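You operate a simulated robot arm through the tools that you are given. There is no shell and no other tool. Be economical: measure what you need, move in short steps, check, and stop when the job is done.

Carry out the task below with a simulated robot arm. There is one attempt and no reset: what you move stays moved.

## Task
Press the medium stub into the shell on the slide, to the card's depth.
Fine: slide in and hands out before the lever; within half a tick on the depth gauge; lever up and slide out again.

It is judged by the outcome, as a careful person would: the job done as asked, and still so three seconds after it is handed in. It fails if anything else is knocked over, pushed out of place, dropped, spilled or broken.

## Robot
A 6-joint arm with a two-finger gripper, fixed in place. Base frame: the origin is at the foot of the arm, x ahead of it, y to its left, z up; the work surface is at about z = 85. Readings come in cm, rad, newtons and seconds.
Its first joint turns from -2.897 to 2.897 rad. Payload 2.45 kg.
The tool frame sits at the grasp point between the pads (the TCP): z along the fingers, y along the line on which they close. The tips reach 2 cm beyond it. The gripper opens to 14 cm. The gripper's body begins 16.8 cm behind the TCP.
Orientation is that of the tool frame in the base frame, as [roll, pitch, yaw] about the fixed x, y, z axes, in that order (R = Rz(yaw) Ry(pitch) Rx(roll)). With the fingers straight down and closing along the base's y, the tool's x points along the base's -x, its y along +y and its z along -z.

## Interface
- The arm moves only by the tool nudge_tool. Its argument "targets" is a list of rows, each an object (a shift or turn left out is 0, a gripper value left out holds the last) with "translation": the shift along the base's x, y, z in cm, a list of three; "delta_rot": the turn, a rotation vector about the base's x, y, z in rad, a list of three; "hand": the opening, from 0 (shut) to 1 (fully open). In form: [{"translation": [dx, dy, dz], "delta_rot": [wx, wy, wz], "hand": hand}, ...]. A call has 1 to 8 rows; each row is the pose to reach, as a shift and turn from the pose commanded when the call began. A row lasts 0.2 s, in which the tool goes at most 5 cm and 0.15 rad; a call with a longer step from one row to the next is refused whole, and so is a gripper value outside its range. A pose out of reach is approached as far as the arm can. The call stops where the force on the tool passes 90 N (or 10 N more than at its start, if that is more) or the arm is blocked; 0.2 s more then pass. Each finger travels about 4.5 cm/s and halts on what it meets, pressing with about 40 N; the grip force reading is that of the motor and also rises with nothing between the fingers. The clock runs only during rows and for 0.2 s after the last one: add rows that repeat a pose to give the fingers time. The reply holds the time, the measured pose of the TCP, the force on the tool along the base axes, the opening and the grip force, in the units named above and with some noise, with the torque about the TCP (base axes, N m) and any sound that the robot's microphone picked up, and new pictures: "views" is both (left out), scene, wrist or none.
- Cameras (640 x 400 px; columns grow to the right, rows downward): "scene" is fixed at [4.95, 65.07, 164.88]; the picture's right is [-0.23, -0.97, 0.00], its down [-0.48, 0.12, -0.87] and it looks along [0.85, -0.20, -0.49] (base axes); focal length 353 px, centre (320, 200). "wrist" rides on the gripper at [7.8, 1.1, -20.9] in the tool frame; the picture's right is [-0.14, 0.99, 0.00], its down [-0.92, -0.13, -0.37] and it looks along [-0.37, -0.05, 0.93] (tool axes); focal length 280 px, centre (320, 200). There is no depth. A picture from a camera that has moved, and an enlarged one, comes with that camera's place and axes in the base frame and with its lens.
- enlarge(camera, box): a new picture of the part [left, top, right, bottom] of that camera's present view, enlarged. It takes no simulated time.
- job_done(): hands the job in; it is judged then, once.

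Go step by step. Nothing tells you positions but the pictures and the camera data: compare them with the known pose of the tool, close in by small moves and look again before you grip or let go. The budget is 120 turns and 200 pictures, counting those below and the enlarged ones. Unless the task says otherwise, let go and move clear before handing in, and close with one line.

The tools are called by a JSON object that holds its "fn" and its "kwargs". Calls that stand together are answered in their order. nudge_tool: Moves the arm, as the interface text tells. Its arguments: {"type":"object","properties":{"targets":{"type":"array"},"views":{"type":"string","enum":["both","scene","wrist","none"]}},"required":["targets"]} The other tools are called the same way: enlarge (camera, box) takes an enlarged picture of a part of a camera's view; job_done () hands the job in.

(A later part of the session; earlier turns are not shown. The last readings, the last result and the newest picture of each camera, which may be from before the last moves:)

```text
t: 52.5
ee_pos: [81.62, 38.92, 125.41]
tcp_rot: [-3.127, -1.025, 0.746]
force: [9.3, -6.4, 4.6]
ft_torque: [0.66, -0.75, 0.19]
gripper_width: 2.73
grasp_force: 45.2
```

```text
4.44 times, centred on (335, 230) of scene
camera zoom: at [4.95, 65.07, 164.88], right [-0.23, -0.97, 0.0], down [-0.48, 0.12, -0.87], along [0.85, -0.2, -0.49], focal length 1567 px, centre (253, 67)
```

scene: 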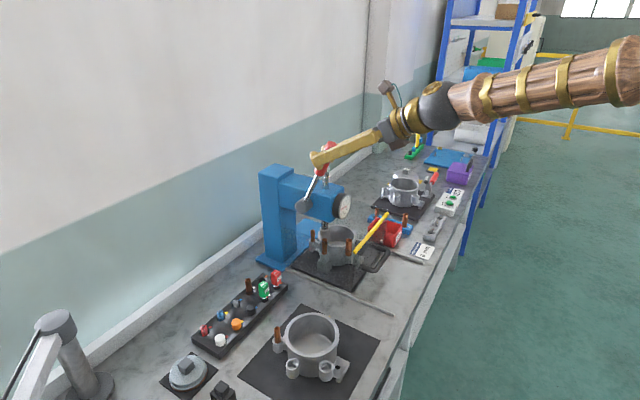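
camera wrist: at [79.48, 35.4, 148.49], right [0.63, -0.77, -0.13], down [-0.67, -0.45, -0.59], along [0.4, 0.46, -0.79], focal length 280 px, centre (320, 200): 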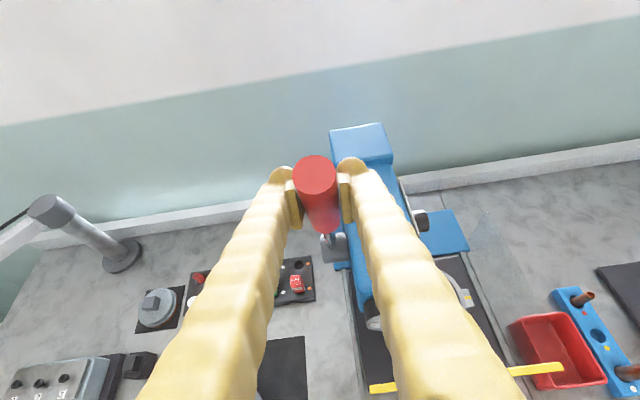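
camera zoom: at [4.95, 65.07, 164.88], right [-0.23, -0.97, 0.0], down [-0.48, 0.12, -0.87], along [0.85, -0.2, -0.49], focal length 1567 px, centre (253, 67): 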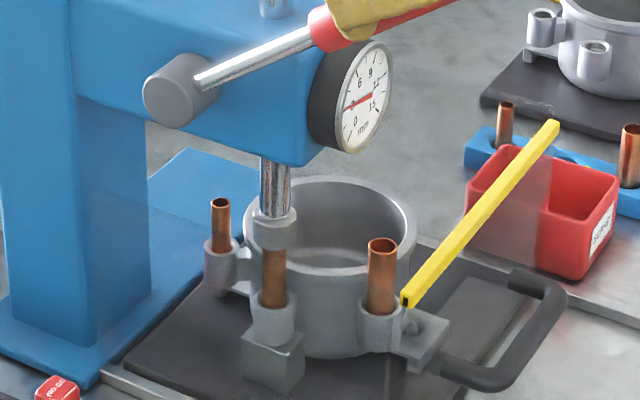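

{"fn": "enlarge", "kwargs": {"camera": "scene", "box": [318, 225, 342, 265]}}

{"fn": "nudge_tool", "kwargs": {"targets": [{"translation": [-0.24, -0.22, -0.34]}, {"translation": [-0.48, -0.45, -0.7]}, {"translation": [-0.48, -0.45, -0.7]}], "views": "none"}}

{"fn": "enlarge", "kwargs": {"camera": "scene", "box": [305, 185, 365, 275]}}

```text
10.00 times, centred on (330, 245) of scene
camera zoom: at [4.95, 65.07, 164.88], right [-0.23, -0.97, 0.0], down [-0.48, 0.12, -0.87], along [0.85, -0.2, -0.49], focal length 3526 px, centre (220, -250)
```

zoom: 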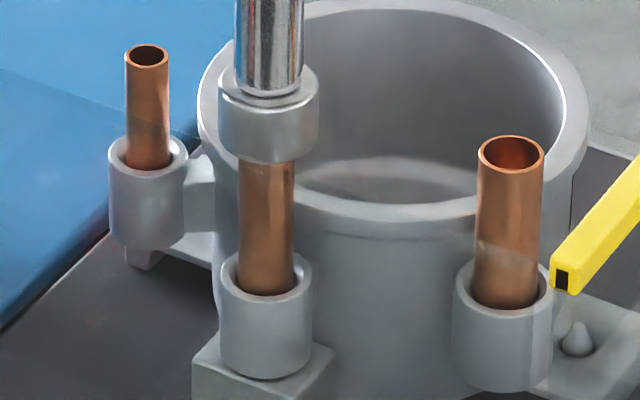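

```text
t: 53.3
ee_pos: [81.16, 38.43, 124.58]
tcp_rot: [-3.124, -1.024, 0.744]
force: [37.5, -13.3, -3.9]
ft_torque: [0.7, -1.11, 0.35]
gripper_width: 2.72
grasp_force: 45.0
```

```text
4.44 times, centred on (335, 230) of scene
camera zoom: at [4.95, 65.07, 164.88], right [-0.23, -0.97, 0.0], down [-0.48, 0.12, -0.87], along [0.85, -0.2, -0.49], focal length 1567 px, centre (253, 67)
```

zoom: 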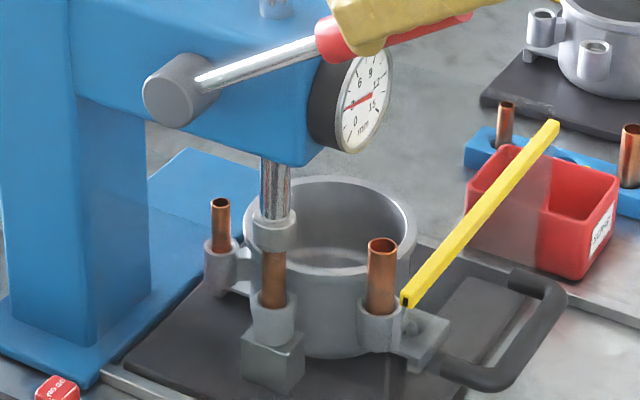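

{"fn": "nudge_tool", "kwargs": {"targets": [{"translation": [-0.05, -0.37, -0.36]}, {"translation": [-0.26, -0.6, -0.75]}, {"translation": [-0.26, -0.6, -0.75]}], "views": "none"}}

{"fn": "enlarge", "kwargs": {"camera": "scene", "box": [305, 185, 365, 275]}}

```text
t: 54.1
ee_pos: [80.86, 38.18, 123.81]
tcp_rot: [-3.122, -1.024, 0.744]
force: [18.4, 16.7, -7.9]
ft_torque: [0.87, -0.75, 0.27]
gripper_width: 2.69
grasp_force: 45.2
```

```text
4.44 times, centred on (335, 230) of scene
camera zoom: at [4.95, 65.07, 164.88], right [-0.23, -0.97, 0.0], down [-0.48, 0.12, -0.87], along [0.85, -0.2, -0.49], focal length 1567 px, centre (253, 67)
```

zoom: 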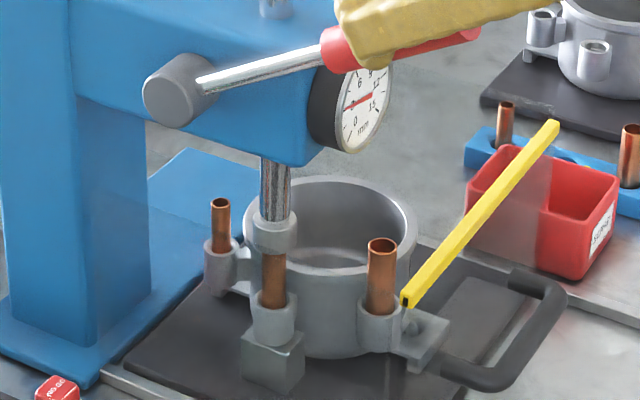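

{"fn": "enlarge", "kwargs": {"camera": "scene", "box": [318, 225, 342, 265]}}

{"fn": "enlarge", "kwargs": {"camera": "wrist", "box": [200, 150, 480, 400]}}

```text
10.00 times, centred on (330, 245) of scene
camera zoom: at [4.95, 65.07, 164.88], right [-0.23, -0.97, 0.0], down [-0.48, 0.12, -0.87], along [0.85, -0.2, -0.49], focal length 3526 px, centre (220, -250)
```

zoom: 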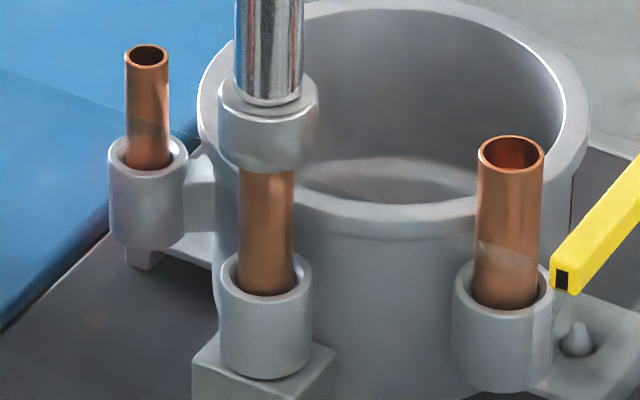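

```text
1.60 times, centred on (340, 275) of wrist
camera zoom: at [71.67, 27.6, 141.27], right [0.63, -0.77, -0.13], down [-0.67, -0.45, -0.59], along [0.4, 0.46, -0.79], focal length 449 px, centre (288, 80)
```

zoom: 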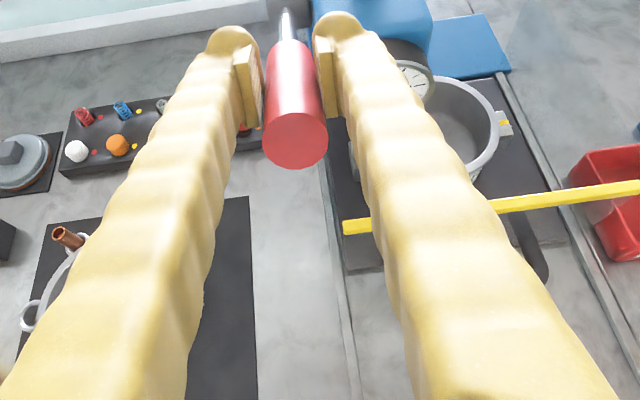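

{"fn": "enlarge", "kwargs": {"camera": "scene", "box": [330, 190, 356, 222]}}

{"fn": "enlarge", "kwargs": {"camera": "wrist", "box": [360, 180, 410, 220]}}

```text
12.50 times, centred on (343, 206) of scene
camera zoom: at [4.95, 65.07, 164.88], right [-0.23, -0.97, 0.0], down [-0.48, 0.12, -0.87], along [0.85, -0.2, -0.49], focal length 4407 px, centre (32, 125)
```

zoom: 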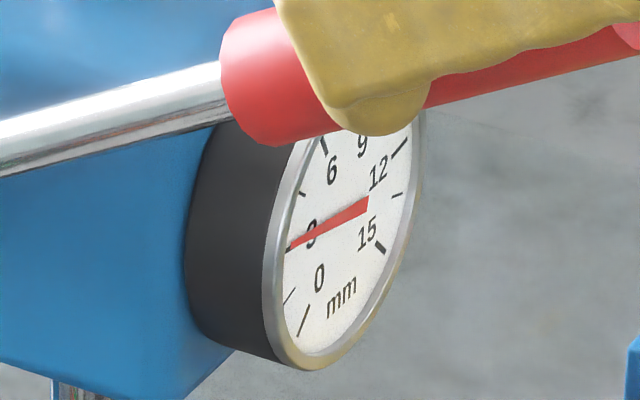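

```text
10.00 times, centred on (385, 200) of wrist
camera zoom: at [71.67, 27.6, 141.27], right [0.63, -0.77, -0.13], down [-0.67, -0.45, -0.59], along [0.4, 0.46, -0.79], focal length 2804 px, centre (-330, 200)
```

zoom: 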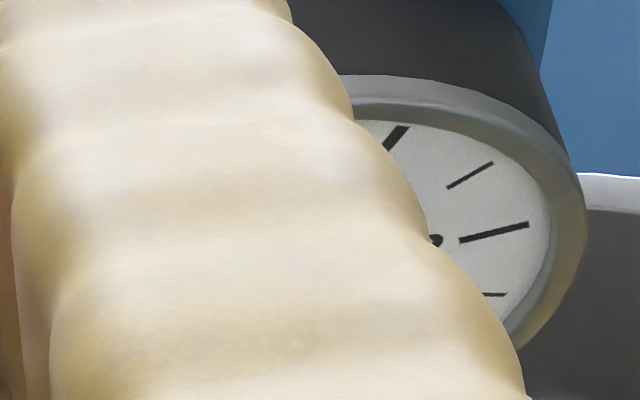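

{"fn": "nudge_tool", "kwargs": {"targets": [{"translation": [-0.12, -0.13, -0.45]}, {"translation": [-0.32, -0.34, -0.88]}, {"translation": [-0.32, -0.34, -0.88]}], "views": "none"}}

{"fn": "enlarge", "kwargs": {"camera": "scene", "box": [318, 185, 358, 265]}}

```text
t: 54.9
ee_pos: [80.53, 37.87, 123.03]
tcp_rot: [-3.124, -1.026, 0.746]
force: [8.7, 5.7, 10.6]
ft_torque: [1.17, -1.0, 0.15]
gripper_width: 2.71
grasp_force: 45.2
```

```text
5.00 times, centred on (338, 225) of scene
camera zoom: at [4.95, 65.07, 164.88], right [-0.23, -0.97, 0.0], down [-0.48, 0.12, -0.87], along [0.85, -0.2, -0.49], focal length 1763 px, centre (230, 75)
```

zoom: 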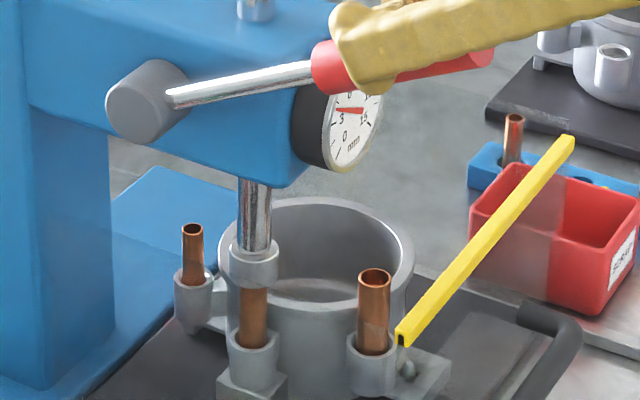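

{"fn": "enlarge", "kwargs": {"camera": "scene", "box": [330, 190, 356, 222]}}

```text
12.50 times, centred on (343, 206) of scene
camera zoom: at [4.95, 65.07, 164.88], right [-0.23, -0.97, 0.0], down [-0.48, 0.12, -0.87], along [0.85, -0.2, -0.49], focal length 4407 px, centre (32, 125)
```

zoom: 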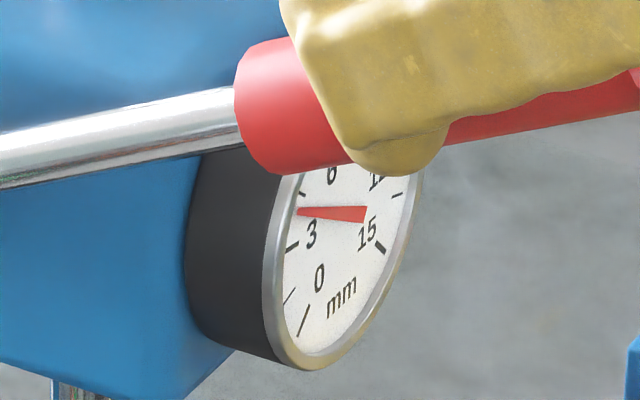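

The gauge has started moving: about 4.0 mm. The remaining 2 mm is roughly 1 cm of handle travel; I go a part of it and look.

{"fn": "nudge_tool", "kwargs": {"targets": [{"translation": [-0.14, -0.15, -0.3]}, {"translation": [-0.26, -0.28, -0.55]}, {"translation": [-0.26, -0.28, -0.55]}], "views": "none"}}

{"fn": "enlarge", "kwargs": {"camera": "scene", "box": [330, 190, 356, 222]}}

{"fn": "enlarge", "kwargs": {"camera": "wrist", "box": [350, 160, 430, 230]}}

```text
t: 55.7
ee_pos: [80.24, 37.47, 122.34]
tcp_rot: [-3.122, -1.024, 0.745]
force: [8.3, 43.8, -9.9]
ft_torque: [1.07, -0.56, -0.08]
gripper_width: 2.72
grasp_force: 45.5
```

```text
12.50 times, centred on (343, 206) of scene
camera zoom: at [4.95, 65.07, 164.88], right [-0.23, -0.97, 0.0], down [-0.48, 0.12, -0.87], along [0.85, -0.2, -0.49], focal length 4407 px, centre (32, 125)
```

zoom: 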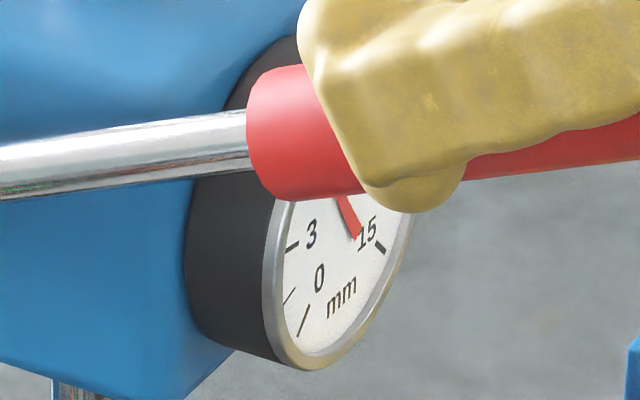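

```text
5.71 times, centred on (390, 195) of wrist
camera zoom: at [71.06, 26.96, 139.76], right [0.63, -0.77, -0.13], down [-0.67, -0.45, -0.59], along [0.4, 0.46, -0.79], focal length 1602 px, centre (-80, 229)
```

zoom: 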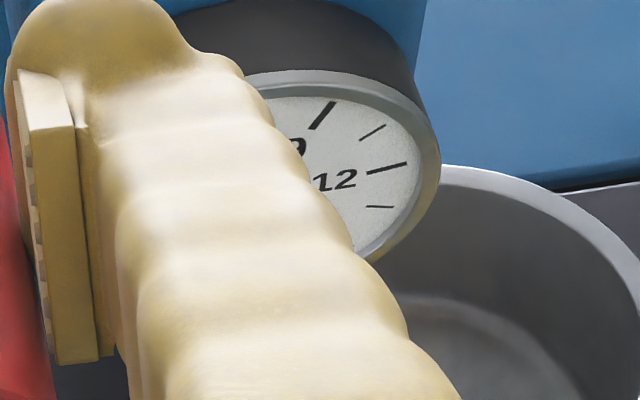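

The needle now points at about 6. I raise the lever back along the same path so that I can read the gauge unobstructed.

{"fn": "nudge_tool", "kwargs": {"targets": [{"translation": [0.26, 0.28, 0.55]}, {"translation": [0.58, 0.62, 1.43]}, {"translation": [0.84, 1.22, 2.18]}, {"translation": [1.32, 1.67, 2.88]}, {"translation": [1.82, 2.14, 3.56]}, {"translation": [2.23, 2.54, 4.39]}, {"translation": [2.79, 3.04, 4.99]}, {"translation": [3.33, 3.59, 5.57]}], "views": "scene"}}

{"fn": "enlarge", "kwargs": {"camera": "scene", "box": [330, 190, 356, 222]}}

{"fn": "enlarge", "kwargs": {"camera": "scene", "box": [300, 185, 360, 275]}}

```text
t: 57.5
ee_pos: [83.53, 40.96, 128.05]
tcp_rot: [-3.125, -1.027, 0.746]
force: [1.0, -0.5, -0.3]
ft_torque: [-0.02, 0.0, 0.0]
gripper_width: 1.68
grasp_force: 0.0
```

scene: 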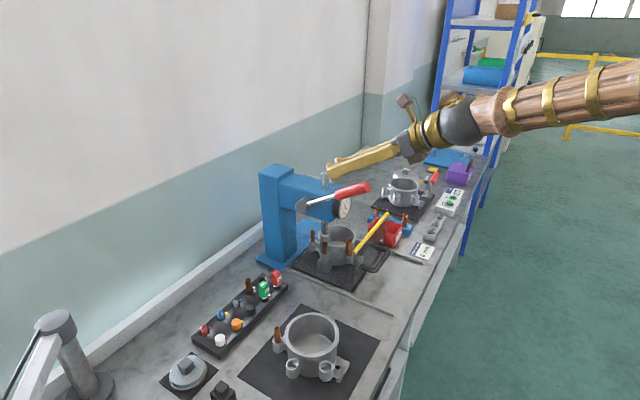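

```text
12.50 times, centred on (343, 206) of scene
camera zoom: at [4.95, 65.07, 164.88], right [-0.23, -0.97, 0.0], down [-0.48, 0.12, -0.87], along [0.85, -0.2, -0.49], focal length 4407 px, centre (32, 125)
```

zoom: 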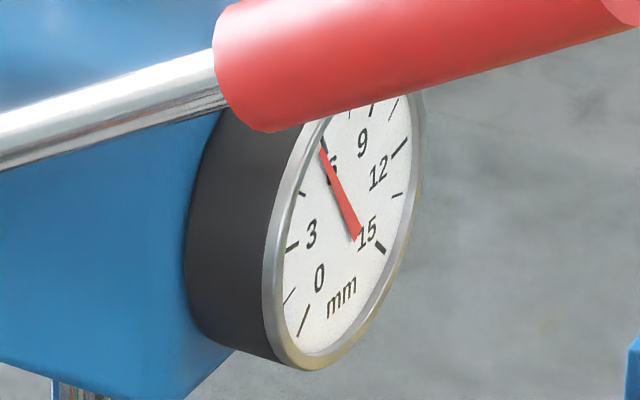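

```text
4.44 times, centred on (330, 230) of scene
camera zoom: at [4.95, 65.07, 164.88], right [-0.23, -0.97, 0.0], down [-0.48, 0.12, -0.87], along [0.85, -0.2, -0.49], focal length 1567 px, centre (276, 67)
```

zoom: 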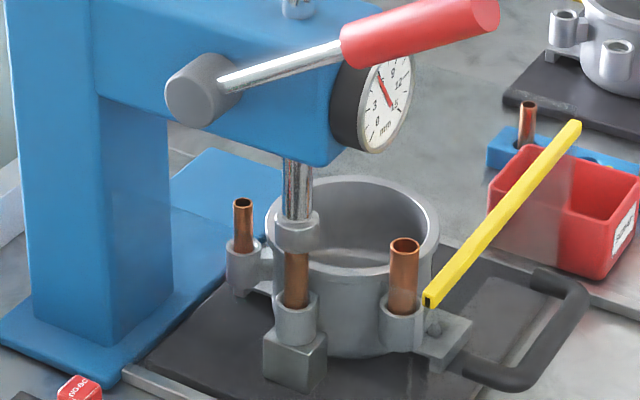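

The gauge reads 6 exactly, but the lever slipped out of the grip and stayed down. I go around underneath it with closed fingers to push it up positively.

{"fn": "nudge_tool", "kwargs": {"targets": [{"translation": [-2.8, -2.86, 2.2], "hand": 0.0}, {"translation": [-5.6, -5.7, 4], "hand": 0.0}, {"translation": [-8.4, -8.57, 3.5], "hand": 0.0}, {"translation": [-10.85, -11.07, 0.5], "hand": 0.0}, {"translation": [-11.2, -11.4, -3.8], "hand": 0.0}, {"translation": [-11.2, -11.4, -3.8], "hand": 0.0}], "views": "both"}}

{"fn": "enlarge", "kwargs": {"camera": "scene", "box": [280, 140, 420, 260]}}

```text
t: 58.9
ee_pos: [72.27, 29.75, 124.6]
tcp_rot: [-3.125, -1.026, 0.746]
force: [0.0, -0.6, 0.9]
ft_torque: [0.05, 0.0, 0.0]
gripper_width: 0.0
grasp_force: 29.4
camera wrist: at [63.02, 19.22, 142.01], right [0.63, -0.77, -0.13], down [-0.67, -0.45, -0.6], along [0.4, 0.46, -0.79], focal length 280 px, centre (320, 200)
```

scene: 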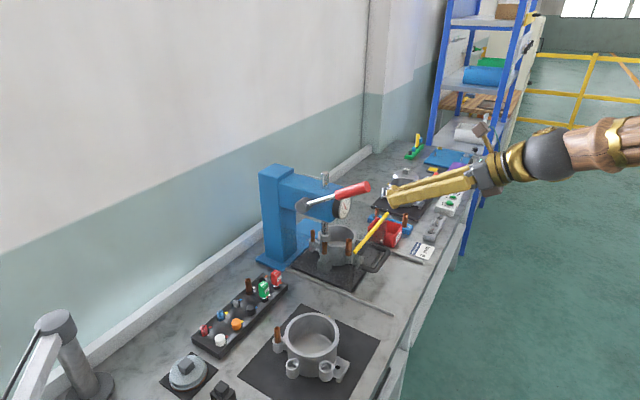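
wrist: 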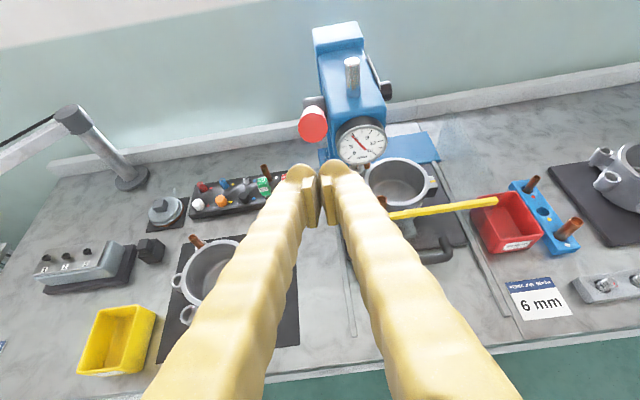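

```text
3.33 times, centred on (350, 200) of scene
camera zoom: at [4.95, 65.07, 164.88], right [-0.23, -0.97, 0.0], down [-0.48, 0.12, -0.87], along [0.85, -0.2, -0.49], focal length 1175 px, centre (220, 200)
```

zoom: 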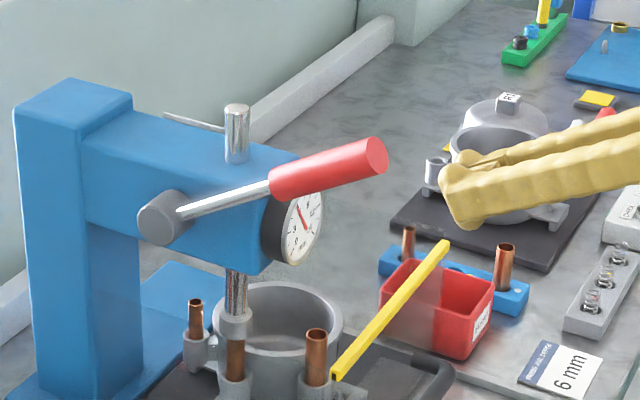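

{"fn": "nudge_tool", "kwargs": {"targets": [{"translation": [1.96, 2.0, -2.3]}, {"translation": [4.4, 4.5, -4.3]}, {"translation": [6.8, 6.93, -6.3]}, {"translation": [6.8, 6.93, -6.3]}], "views": "both"}}

{"fn": "enlarge", "kwargs": {"camera": "scene", "box": [280, 140, 420, 260]}}

```text
t: 59.9
ee_pos: [78.99, 36.47, 117.71]
tcp_rot: [-3.125, -1.026, 0.746]
force: [-0.2, -0.2, -0.6]
ft_torque: [0.02, 0.02, 0.03]
gripper_width: 0.0
grasp_force: 29.4
camera wrist: at [69.72, 25.91, 135.14], right [0.63, -0.77, -0.13], down [-0.67, -0.45, -0.6], along [0.4, 0.46, -0.79], focal length 280 px, centre (320, 200)
```

scene: 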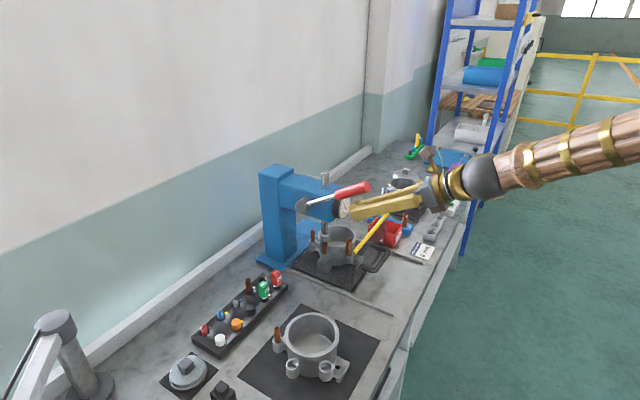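
wrist: 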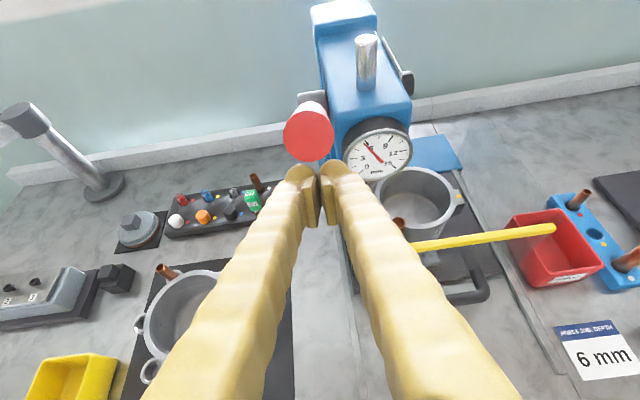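

```text
3.33 times, centred on (350, 200) of scene
camera zoom: at [4.95, 65.07, 164.88], right [-0.23, -0.97, 0.0], down [-0.48, 0.12, -0.87], along [0.85, -0.2, -0.49], focal length 1175 px, centre (220, 200)
```

zoom: 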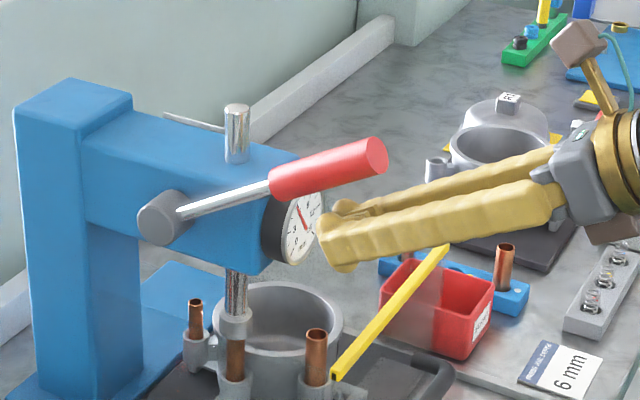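

{"fn": "nudge_tool", "kwargs": {"targets": [{"translation": [-0.64, 0.63, 0]}, {"translation": [0.2, 1.5, 0.7]}, {"translation": [0.55, 1.84, 1.3]}, {"translation": [0.86, 2.17, 2.4]}, {"translation": [0.86, 2.17, 2.4]}], "views": "both"}}

{"fn": "enlarge", "kwargs": {"camera": "scene", "box": [280, 140, 420, 260]}}

```text
t: 61.1
ee_pos: [80.0, 38.62, 120.15]
tcp_rot: [-3.124, -1.026, 0.743]
force: [-1.2, -0.4, -2.6]
ft_torque: [-0.04, 0.09, 0.01]
gripper_width: 0.0
grasp_force: 29.7
camera wrist: at [70.82, 28.09, 137.73], right [0.63, -0.77, -0.13], down [-0.67, -0.45, -0.59], along [0.4, 0.46, -0.79], focal length 280 px, centre (320, 200)
```

scene: 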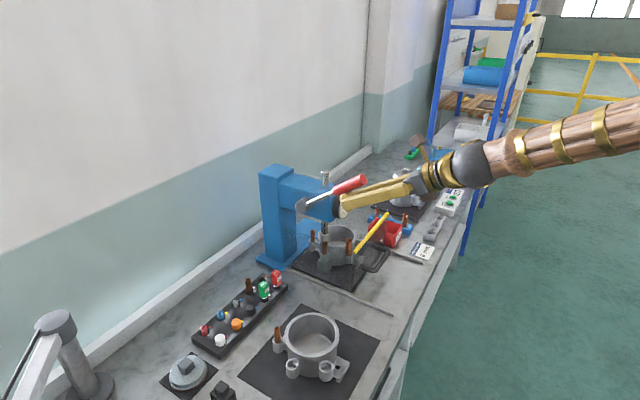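
wrist: 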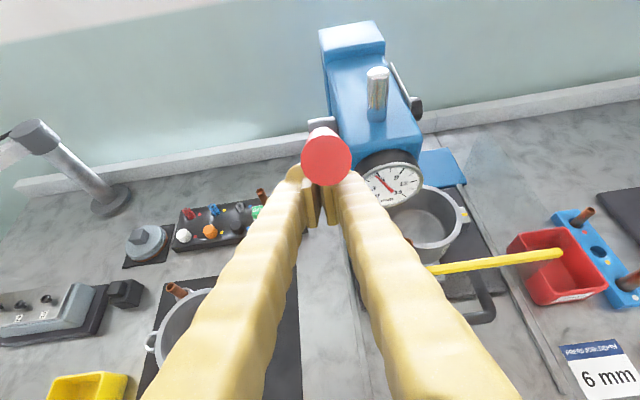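

```text
3.33 times, centred on (350, 200) of scene
camera zoom: at [4.95, 65.07, 164.88], right [-0.23, -0.97, 0.0], down [-0.48, 0.12, -0.87], along [0.85, -0.2, -0.49], focal length 1175 px, centre (220, 200)
```

zoom: 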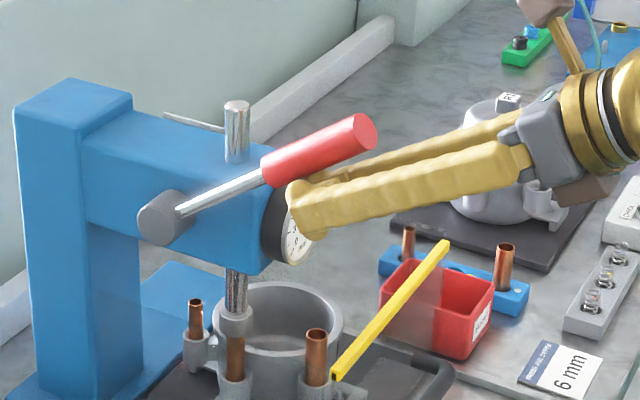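

The lever follows up under light force. Continuing along the arc.

{"fn": "nudge_tool", "kwargs": {"targets": [{"translation": [0.9, 0.8, 2.4]}, {"translation": [1.55, 1.4, 3.65]}, {"translation": [2.35, 2.2, 4.8]}, {"translation": [3.05, 2.95, 5.85]}, {"translation": [3.85, 3.85, 6.75]}, {"translation": [4.75, 4.75, 7.55]}, {"translation": [4.75, 4.75, 7.55]}], "views": "both"}}

{"fn": "enlarge", "kwargs": {"camera": "scene", "box": [260, 120, 400, 260]}}

```text
t: 62.7
ee_pos: [84.97, 43.25, 128.0]
tcp_rot: [-3.123, -1.026, 0.744]
force: [0.3, -0.4, 0.3]
ft_torque: [0.0, -0.01, 0.0]
gripper_width: 0.01
grasp_force: 29.7
camera wrist: at [75.71, 32.72, 145.44], right [0.63, -0.77, -0.13], down [-0.67, -0.45, -0.6], along [0.4, 0.46, -0.79], focal length 280 px, centre (320, 200)
```

scene: 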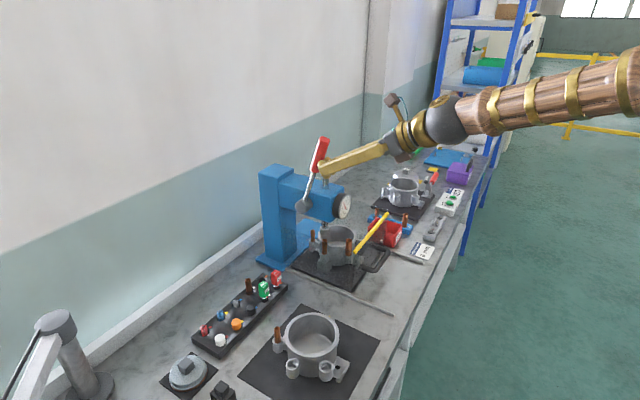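
wrist: 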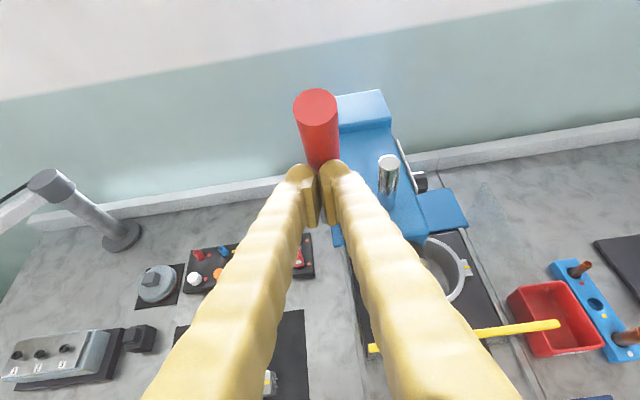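

```text
2.86 times, centred on (330, 190) of scene
camera zoom: at [4.95, 65.07, 164.88], right [-0.23, -0.97, 0.0], down [-0.48, 0.12, -0.87], along [0.85, -0.2, -0.49], focal length 1007 px, centre (291, 229)
```

zoom: 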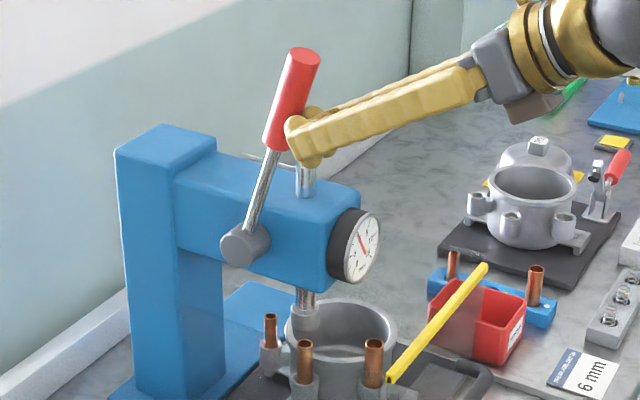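

{"fn": "nudge_tool", "kwargs": {"targets": [{"translation": [0.5, 0.5, 0.4]}, {"translation": [1.0, 1.0, 0.7]}, {"translation": [1.4, 1.4, 0.8]}, {"translation": [1.4, 1.4, 0.8]}], "views": "scene"}}

{"fn": "enlarge", "kwargs": {"camera": "scene", "box": [260, 120, 400, 260]}}

```text
t: 63.4
ee_pos: [85.73, 43.99, 128.28]
tcp_rot: [-3.124, -1.021, 0.747]
force: [-31.6, -26.4, 3.5]
ft_torque: [0.19, -0.31, -0.25]
gripper_width: 0.0
grasp_force: 29.5
stopped in row 3: the force on the tool passed its limit at 112 N (the readings are from after the stop); the commanded pose is now the measured one
```

scene: 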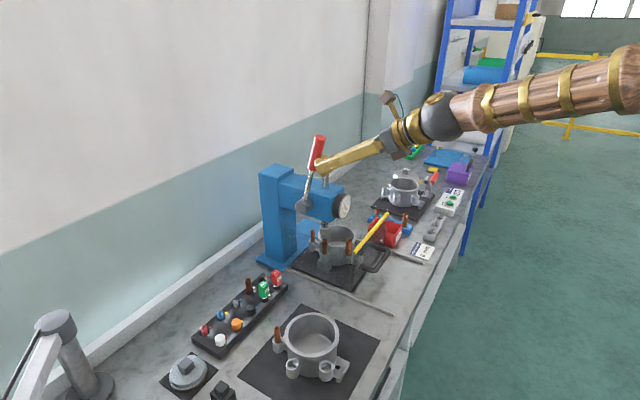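

```text
2.86 times, centred on (330, 190) of scene
camera zoom: at [4.95, 65.07, 164.88], right [-0.23, -0.97, 0.0], down [-0.48, 0.12, -0.87], along [0.85, -0.2, -0.49], focal length 1007 px, centre (291, 229)
```

zoom: 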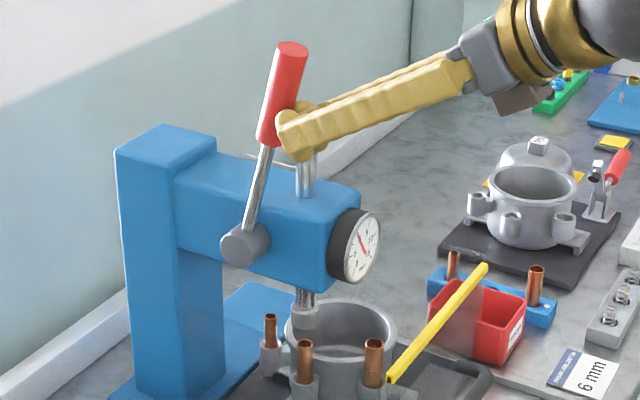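

Lever is up against its stop and the gauge still shows 6. I back off, and roll the tool back for the slide handle.

{"fn": "nudge_tool", "kwargs": {"targets": [{"translation": [-3, -3, 1.5]}, {"translation": [-6, -6, 2.5], "delta_rot": [-0.09, -0.083, 0.074]}, {"translation": [-9, -9, 2], "delta_rot": [-0.18, -0.166, 0.148]}, {"translation": [-11, -12, 1], "delta_rot": [-0.27, -0.249, 0.222]}, {"translation": [-12, -15, -1], "delta_rot": [-0.36, -0.332, 0.296]}, {"translation": [-12.5, -18, -4], "delta_rot": [-0.45, -0.415, 0.37]}, {"translation": [-12.5, -21, -7], "delta_rot": [-0.54, -0.498, 0.444]}, {"translation": [-12.5, -24, -10], "delta_rot": [-0.63, -0.58, 0.518]}], "views": "none"}}

{"fn": "nudge_tool", "kwargs": {"targets": [{"translation": [0.5, -1, -2], "delta_rot": [-0.09, -0.083, 0.074], "hand": 0.24}, {"translation": [1, -2, -4], "delta_rot": [-0.18, -0.166, 0.148], "hand": 0.24}, {"translation": [1.5, -3, -6], "delta_rot": [-0.27, -0.249, 0.222], "hand": 0.24}, {"translation": [2, -4, -9], "delta_rot": [-0.361, -0.332, 0.296], "hand": 0.24}, {"translation": [2, -4, -9], "delta_rot": [-0.361, -0.332, 0.296], "hand": 0.24}], "views": "both"}}

{"fn": "enlarge", "kwargs": {"camera": "scene", "box": [250, 120, 450, 290]}}

{"fn": "enlarge", "kwargs": {"camera": "scene", "box": [330, 190, 356, 222]}}

{"fn": "enlarge", "kwargs": {"camera": "wrist", "box": [240, 40, 440, 240]}}

```text
t: 65.2
ee_pos: [73.59, 19.63, 118.27]
tcp_rot: [2.212, -0.477, 1.99]
force: [-0.2, -0.4, -0.2]
ft_torque: [0.02, 0.02, -0.01]
gripper_width: 0.0
grasp_force: 29.4
```

```text
t: 66.3
ee_pos: [75.41, 15.87, 109.14]
tcp_rot: [2.133, 0.007, 2.311]
force: [-0.2, 1.0, 0.3]
ft_torque: [0.0, -0.01, 0.02]
gripper_width: 3.37
grasp_force: 0.1
camera wrist: at [57.38, 10.02, 121.07], right [0.48, 0.26, 0.84], down [0.34, -0.94, 0.09], along [0.81, 0.24, -0.54], focal length 280 px, centre (320, 200)
```

scene: 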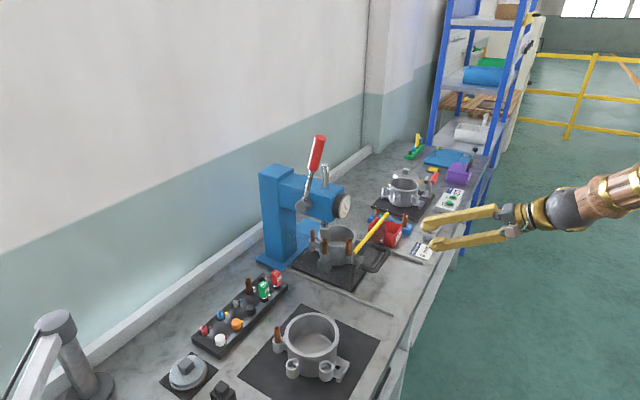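
wrist: 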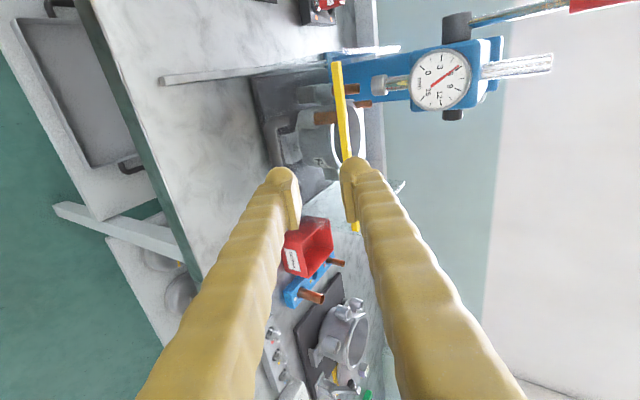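

```text
2.35 times, centred on (350, 205) of scene
camera zoom: at [4.95, 65.07, 164.88], right [-0.23, -0.97, 0.0], down [-0.48, 0.12, -0.87], along [0.85, -0.2, -0.49], focal length 830 px, centre (249, 188)
```

zoom: 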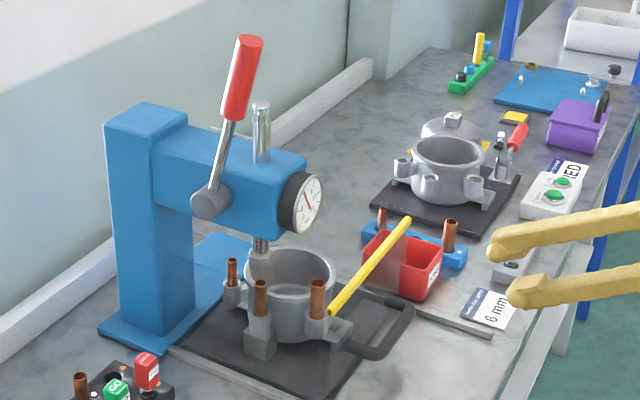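

```text
12.50 times, centred on (343, 206) of scene
camera zoom: at [4.95, 65.07, 164.88], right [-0.23, -0.97, 0.0], down [-0.48, 0.12, -0.87], along [0.85, -0.2, -0.49], focal length 4407 px, centre (32, 125)
```

zoom: 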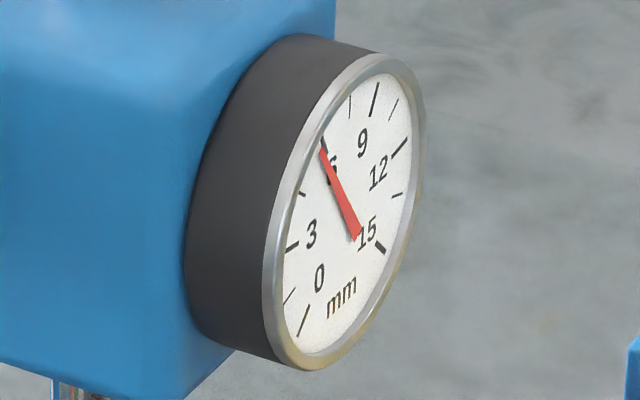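

```text
2.00 times, centred on (340, 140) of wrist
camera zoom: at [57.38, 10.02, 121.07], right [0.48, 0.26, 0.84], down [0.34, -0.94, 0.09], along [0.81, 0.24, -0.54], focal length 561 px, centre (280, 320)
```

zoom: 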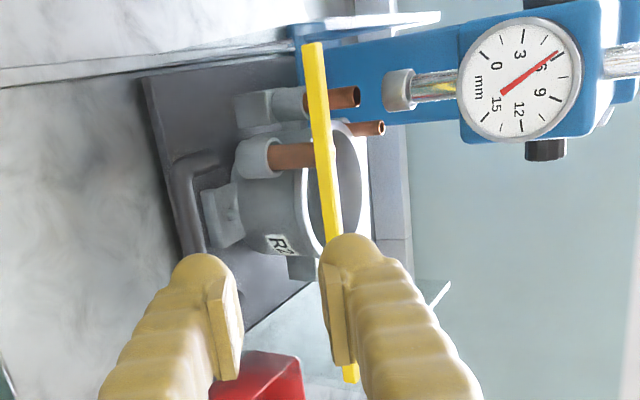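

Gauge is steady at 6 with the lever up. Now pre-position in front of the slide handle again.

{"fn": "nudge_tool", "kwargs": {"targets": [{"translation": [1.5, 0.8, -4.2]}, {"translation": [3, 1.7, -8.3]}, {"translation": [5, 2.9, -12]}, {"translation": [7.5, 4.4, -13.7]}, {"translation": [7.5, 4.4, -13.7]}], "views": "wrist"}}

{"fn": "enlarge", "kwargs": {"camera": "wrist", "box": [240, 80, 400, 240]}}

{"fn": "enlarge", "kwargs": {"camera": "scene", "box": [320, 200, 460, 300]}}

```text
t: 67.5
ee_pos: [82.93, 20.11, 95.84]
tcp_rot: [2.132, 0.005, 2.312]
force: [0.9, -0.1, -0.1]
ft_torque: [0.0, 0.06, 0.0]
gripper_width: 3.33
grasp_force: 0.0
camera wrist: at [64.93, 14.27, 107.78], right [0.48, 0.26, 0.84], down [0.34, -0.94, 0.09], along [0.81, 0.24, -0.54], focal length 280 px, centre (320, 200)
```

wrist: 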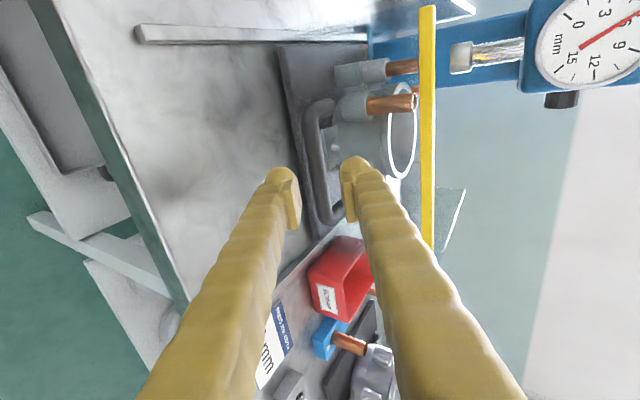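

```text
2.50 times, centred on (320, 160) of wrist
camera zoom: at [64.93, 14.27, 107.78], right [0.48, 0.26, 0.84], down [0.34, -0.94, 0.09], along [0.81, 0.24, -0.54], focal length 701 px, centre (320, 300)
```

zoom: 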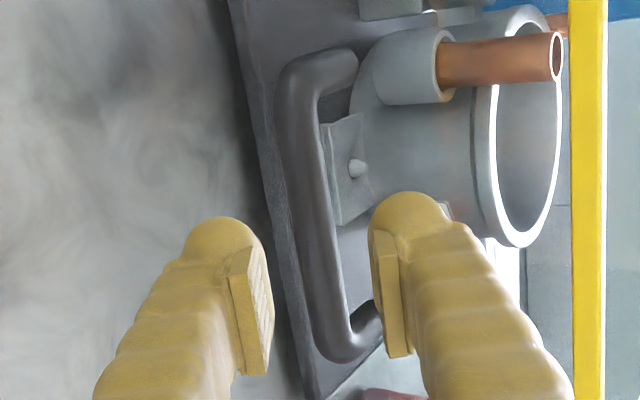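

```text
4.00 times, centred on (390, 250) of scene
camera zoom: at [4.95, 65.07, 164.88], right [-0.23, -0.97, 0.0], down [-0.48, 0.12, -0.87], along [0.85, -0.2, -0.49], focal length 1410 px, centre (40, 0)
```

zoom: 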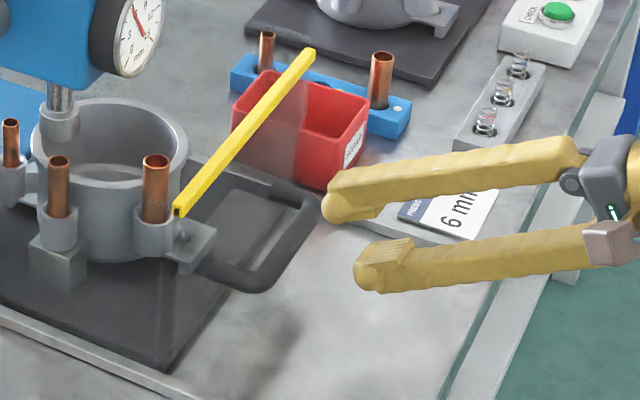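

{"fn": "nudge_tool", "kwargs": {"targets": [{"translation": [0.2, 0.2, -0.6]}, {"translation": [1.6, 1.45, -1.9]}, {"translation": [2.7, 2.45, -2.8]}, {"translation": [2.7, 2.45, -2.8]}], "views": "wrist"}}

{"fn": "enlarge", "kwargs": {"camera": "wrist", "box": [240, 80, 400, 240]}}

{"fn": "enlarge", "kwargs": {"camera": "scene", "box": [320, 200, 460, 300]}}

```text
t: 68.5
ee_pos: [85.6, 22.74, 92.93]
tcp_rot: [2.133, 0.005, 2.311]
force: [-0.3, -0.4, -0.6]
ft_torque: [0.01, 0.01, -0.02]
gripper_width: 3.35
grasp_force: 0.0
camera wrist: at [67.52, 16.98, 104.82], right [0.48, 0.26, 0.84], down [0.34, -0.94, 0.09], along [0.81, 0.24, -0.54], focal length 280 px, centre (320, 200)
```

wrist: 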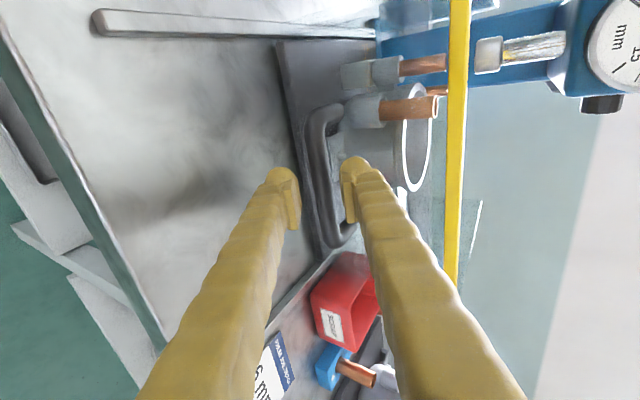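

```text
2.50 times, centred on (320, 160) of wrist
camera zoom: at [67.52, 16.98, 104.82], right [0.48, 0.26, 0.84], down [0.34, -0.94, 0.09], along [0.81, 0.24, -0.54], focal length 701 px, centre (320, 300)
```

zoom: 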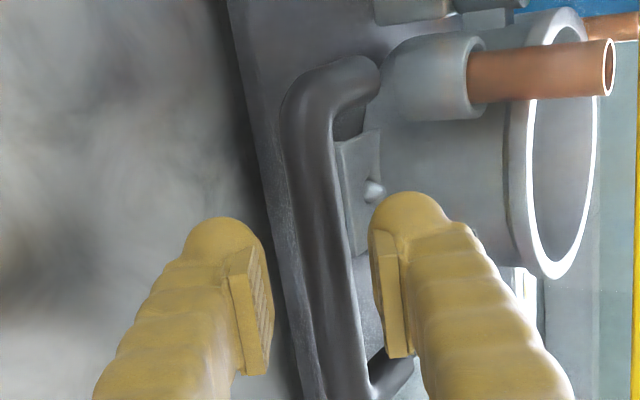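

```text
4.00 times, centred on (390, 250) of scene
camera zoom: at [4.95, 65.07, 164.88], right [-0.23, -0.97, 0.0], down [-0.48, 0.12, -0.87], along [0.85, -0.2, -0.49], focal length 1410 px, centre (40, 0)
```

zoom: 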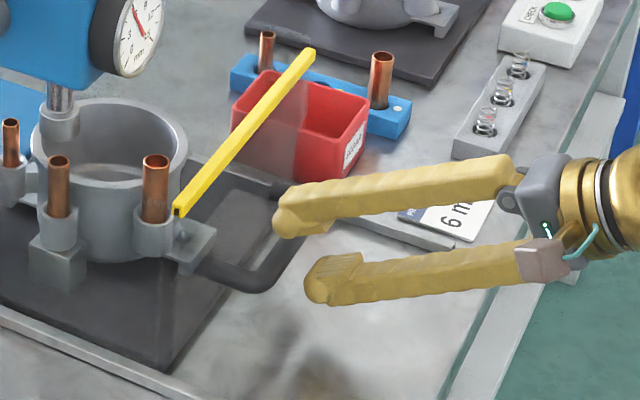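

{"fn": "nudge_tool", "kwargs": {"targets": [{"translation": [0.7, 0.65, -0.55]}, {"translation": [1.35, 1.25, -1.1]}, {"translation": [1.35, 1.25, -1.1]}, {"translation": [1.35, 1.25, -1.1], "hand": 0.12}, {"translation": [1.35, 1.25, -1.1], "hand": 0.0}, {"translation": [1.35, 1.25, -1.1], "hand": 0.0}, {"translation": [1.35, 1.25, -1.1], "hand": 0.0}], "views": "wrist"}}

{"fn": "enlarge", "kwargs": {"camera": "scene", "box": [320, 200, 460, 300]}}

```text
t: 70.2
ee_pos: [86.72, 24.13, 91.97]
tcp_rot: [2.13, 0.009, 2.311]
force: [4.1, 1.5, 30.0]
ft_torque: [-0.41, -0.78, 0.5]
gripper_width: 1.68
grasp_force: 42.6
camera wrist: at [68.75, 18.3, 103.85], right [0.48, 0.26, 0.84], down [0.34, -0.94, 0.09], along [0.81, 0.24, -0.53], focal length 280 px, centre (320, 200)
```

wrist: 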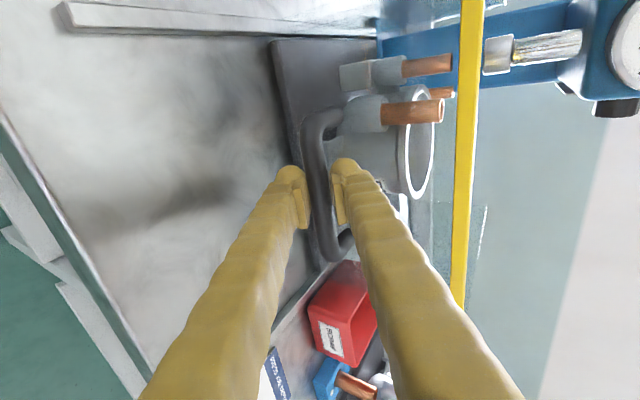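

```text
4.00 times, centred on (390, 250) of scene
camera zoom: at [4.95, 65.07, 164.88], right [-0.23, -0.97, 0.0], down [-0.48, 0.12, -0.87], along [0.85, -0.2, -0.49], focal length 1410 px, centre (40, 0)
```

zoom: 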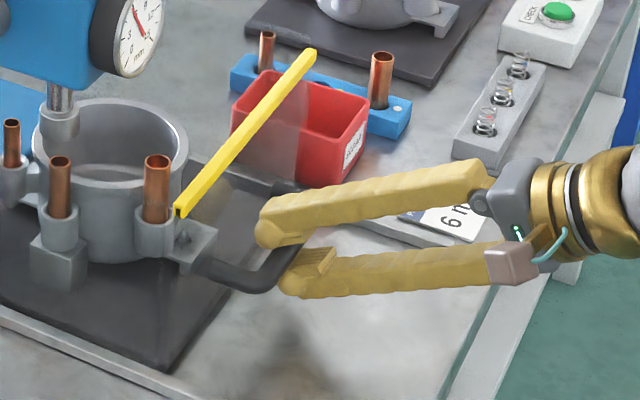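

{"fn": "nudge_tool", "kwargs": {"targets": [{"translation": [0, 0, 0.2]}, {"translation": [-0.3, -0.31, 0.2]}, {"translation": [-0.8, -0.84, 0.2]}, {"translation": [-1.5, -1.57, 0.2]}, {"translation": [-2.3, -2.4, 0.2]}, {"translation": [-3.1, -3.24, 0.2]}, {"translation": [-3.9, -4.07, 0.2]}, {"translation": [-4.5, -4.7, 0.2]}], "views": "scene"}}

{"fn": "enlarge", "kwargs": {"camera": "scene", "box": [290, 180, 450, 300]}}

```text
t: 72.0
ee_pos: [82.34, 19.57, 91.98]
tcp_rot: [2.132, 0.006, 2.312]
force: [-0.1, 2.1, 34.3]
ft_torque: [-0.48, -0.9, 0.33]
gripper_width: 1.67
grasp_force: 42.5
```

scene: 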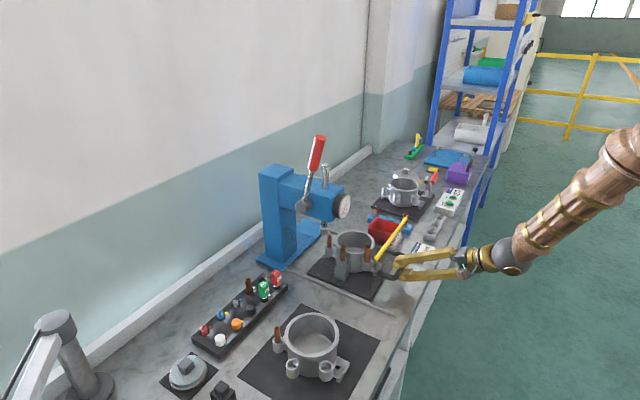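

```text
3.33 times, centred on (370, 240) of scene
camera zoom: at [4.95, 65.07, 164.88], right [-0.23, -0.97, 0.0], down [-0.48, 0.12, -0.87], along [0.85, -0.2, -0.49], focal length 1175 px, centre (153, 67)
```

zoom: 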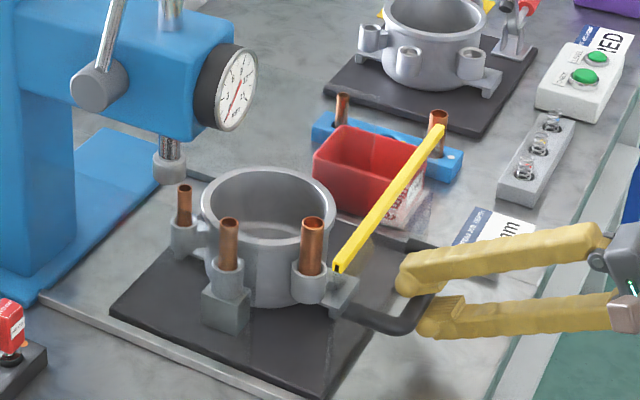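

{"fn": "nudge_tool", "kwargs": {"targets": [{"translation": [-0.6, -0.63, 0.1]}, {"translation": [-1.4, -1.47, 0.1]}, {"translation": [-2.3, -2.4, 0.1]}, {"translation": [-3.2, -3.35, 0.1]}, {"translation": [-4.1, -4.3, 0.1]}, {"translation": [-5.0, -5.2, 0.1]}, {"translation": [-5.8, -6.05, 0.1]}, {"translation": [-6.15, -6.4, 0.1]}], "views": "scene"}}

{"fn": "enlarge", "kwargs": {"camera": "scene", "box": [330, 190, 470, 310]}}

```text
t: 73.8
ee_pos: [76.12, 13.09, 92.13]
tcp_rot: [2.131, 0.006, 2.312]
force: [34.2, 34.6, 37.2]
ft_torque: [-0.17, -0.85, 0.67]
gripper_width: 1.69
grasp_force: 42.4
```

scene: 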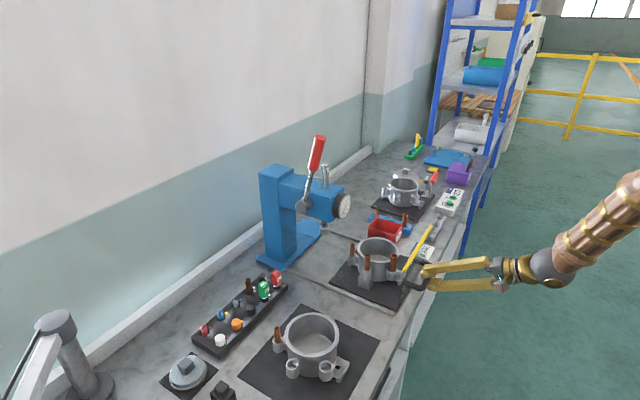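

```text
3.33 times, centred on (400, 250) of scene
camera zoom: at [4.95, 65.07, 164.88], right [-0.23, -0.97, 0.0], down [-0.48, 0.12, -0.87], along [0.85, -0.2, -0.49], focal length 1175 px, centre (53, 33)
```

zoom: 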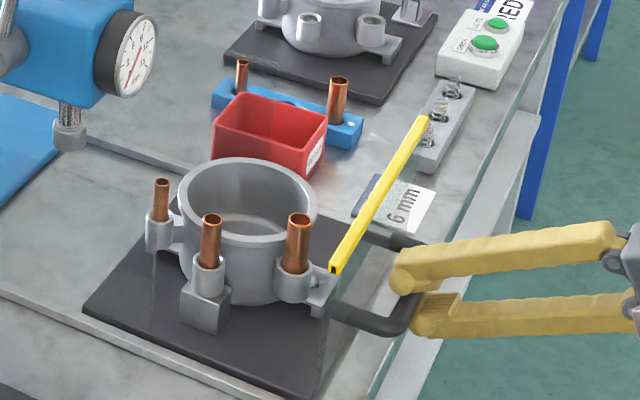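

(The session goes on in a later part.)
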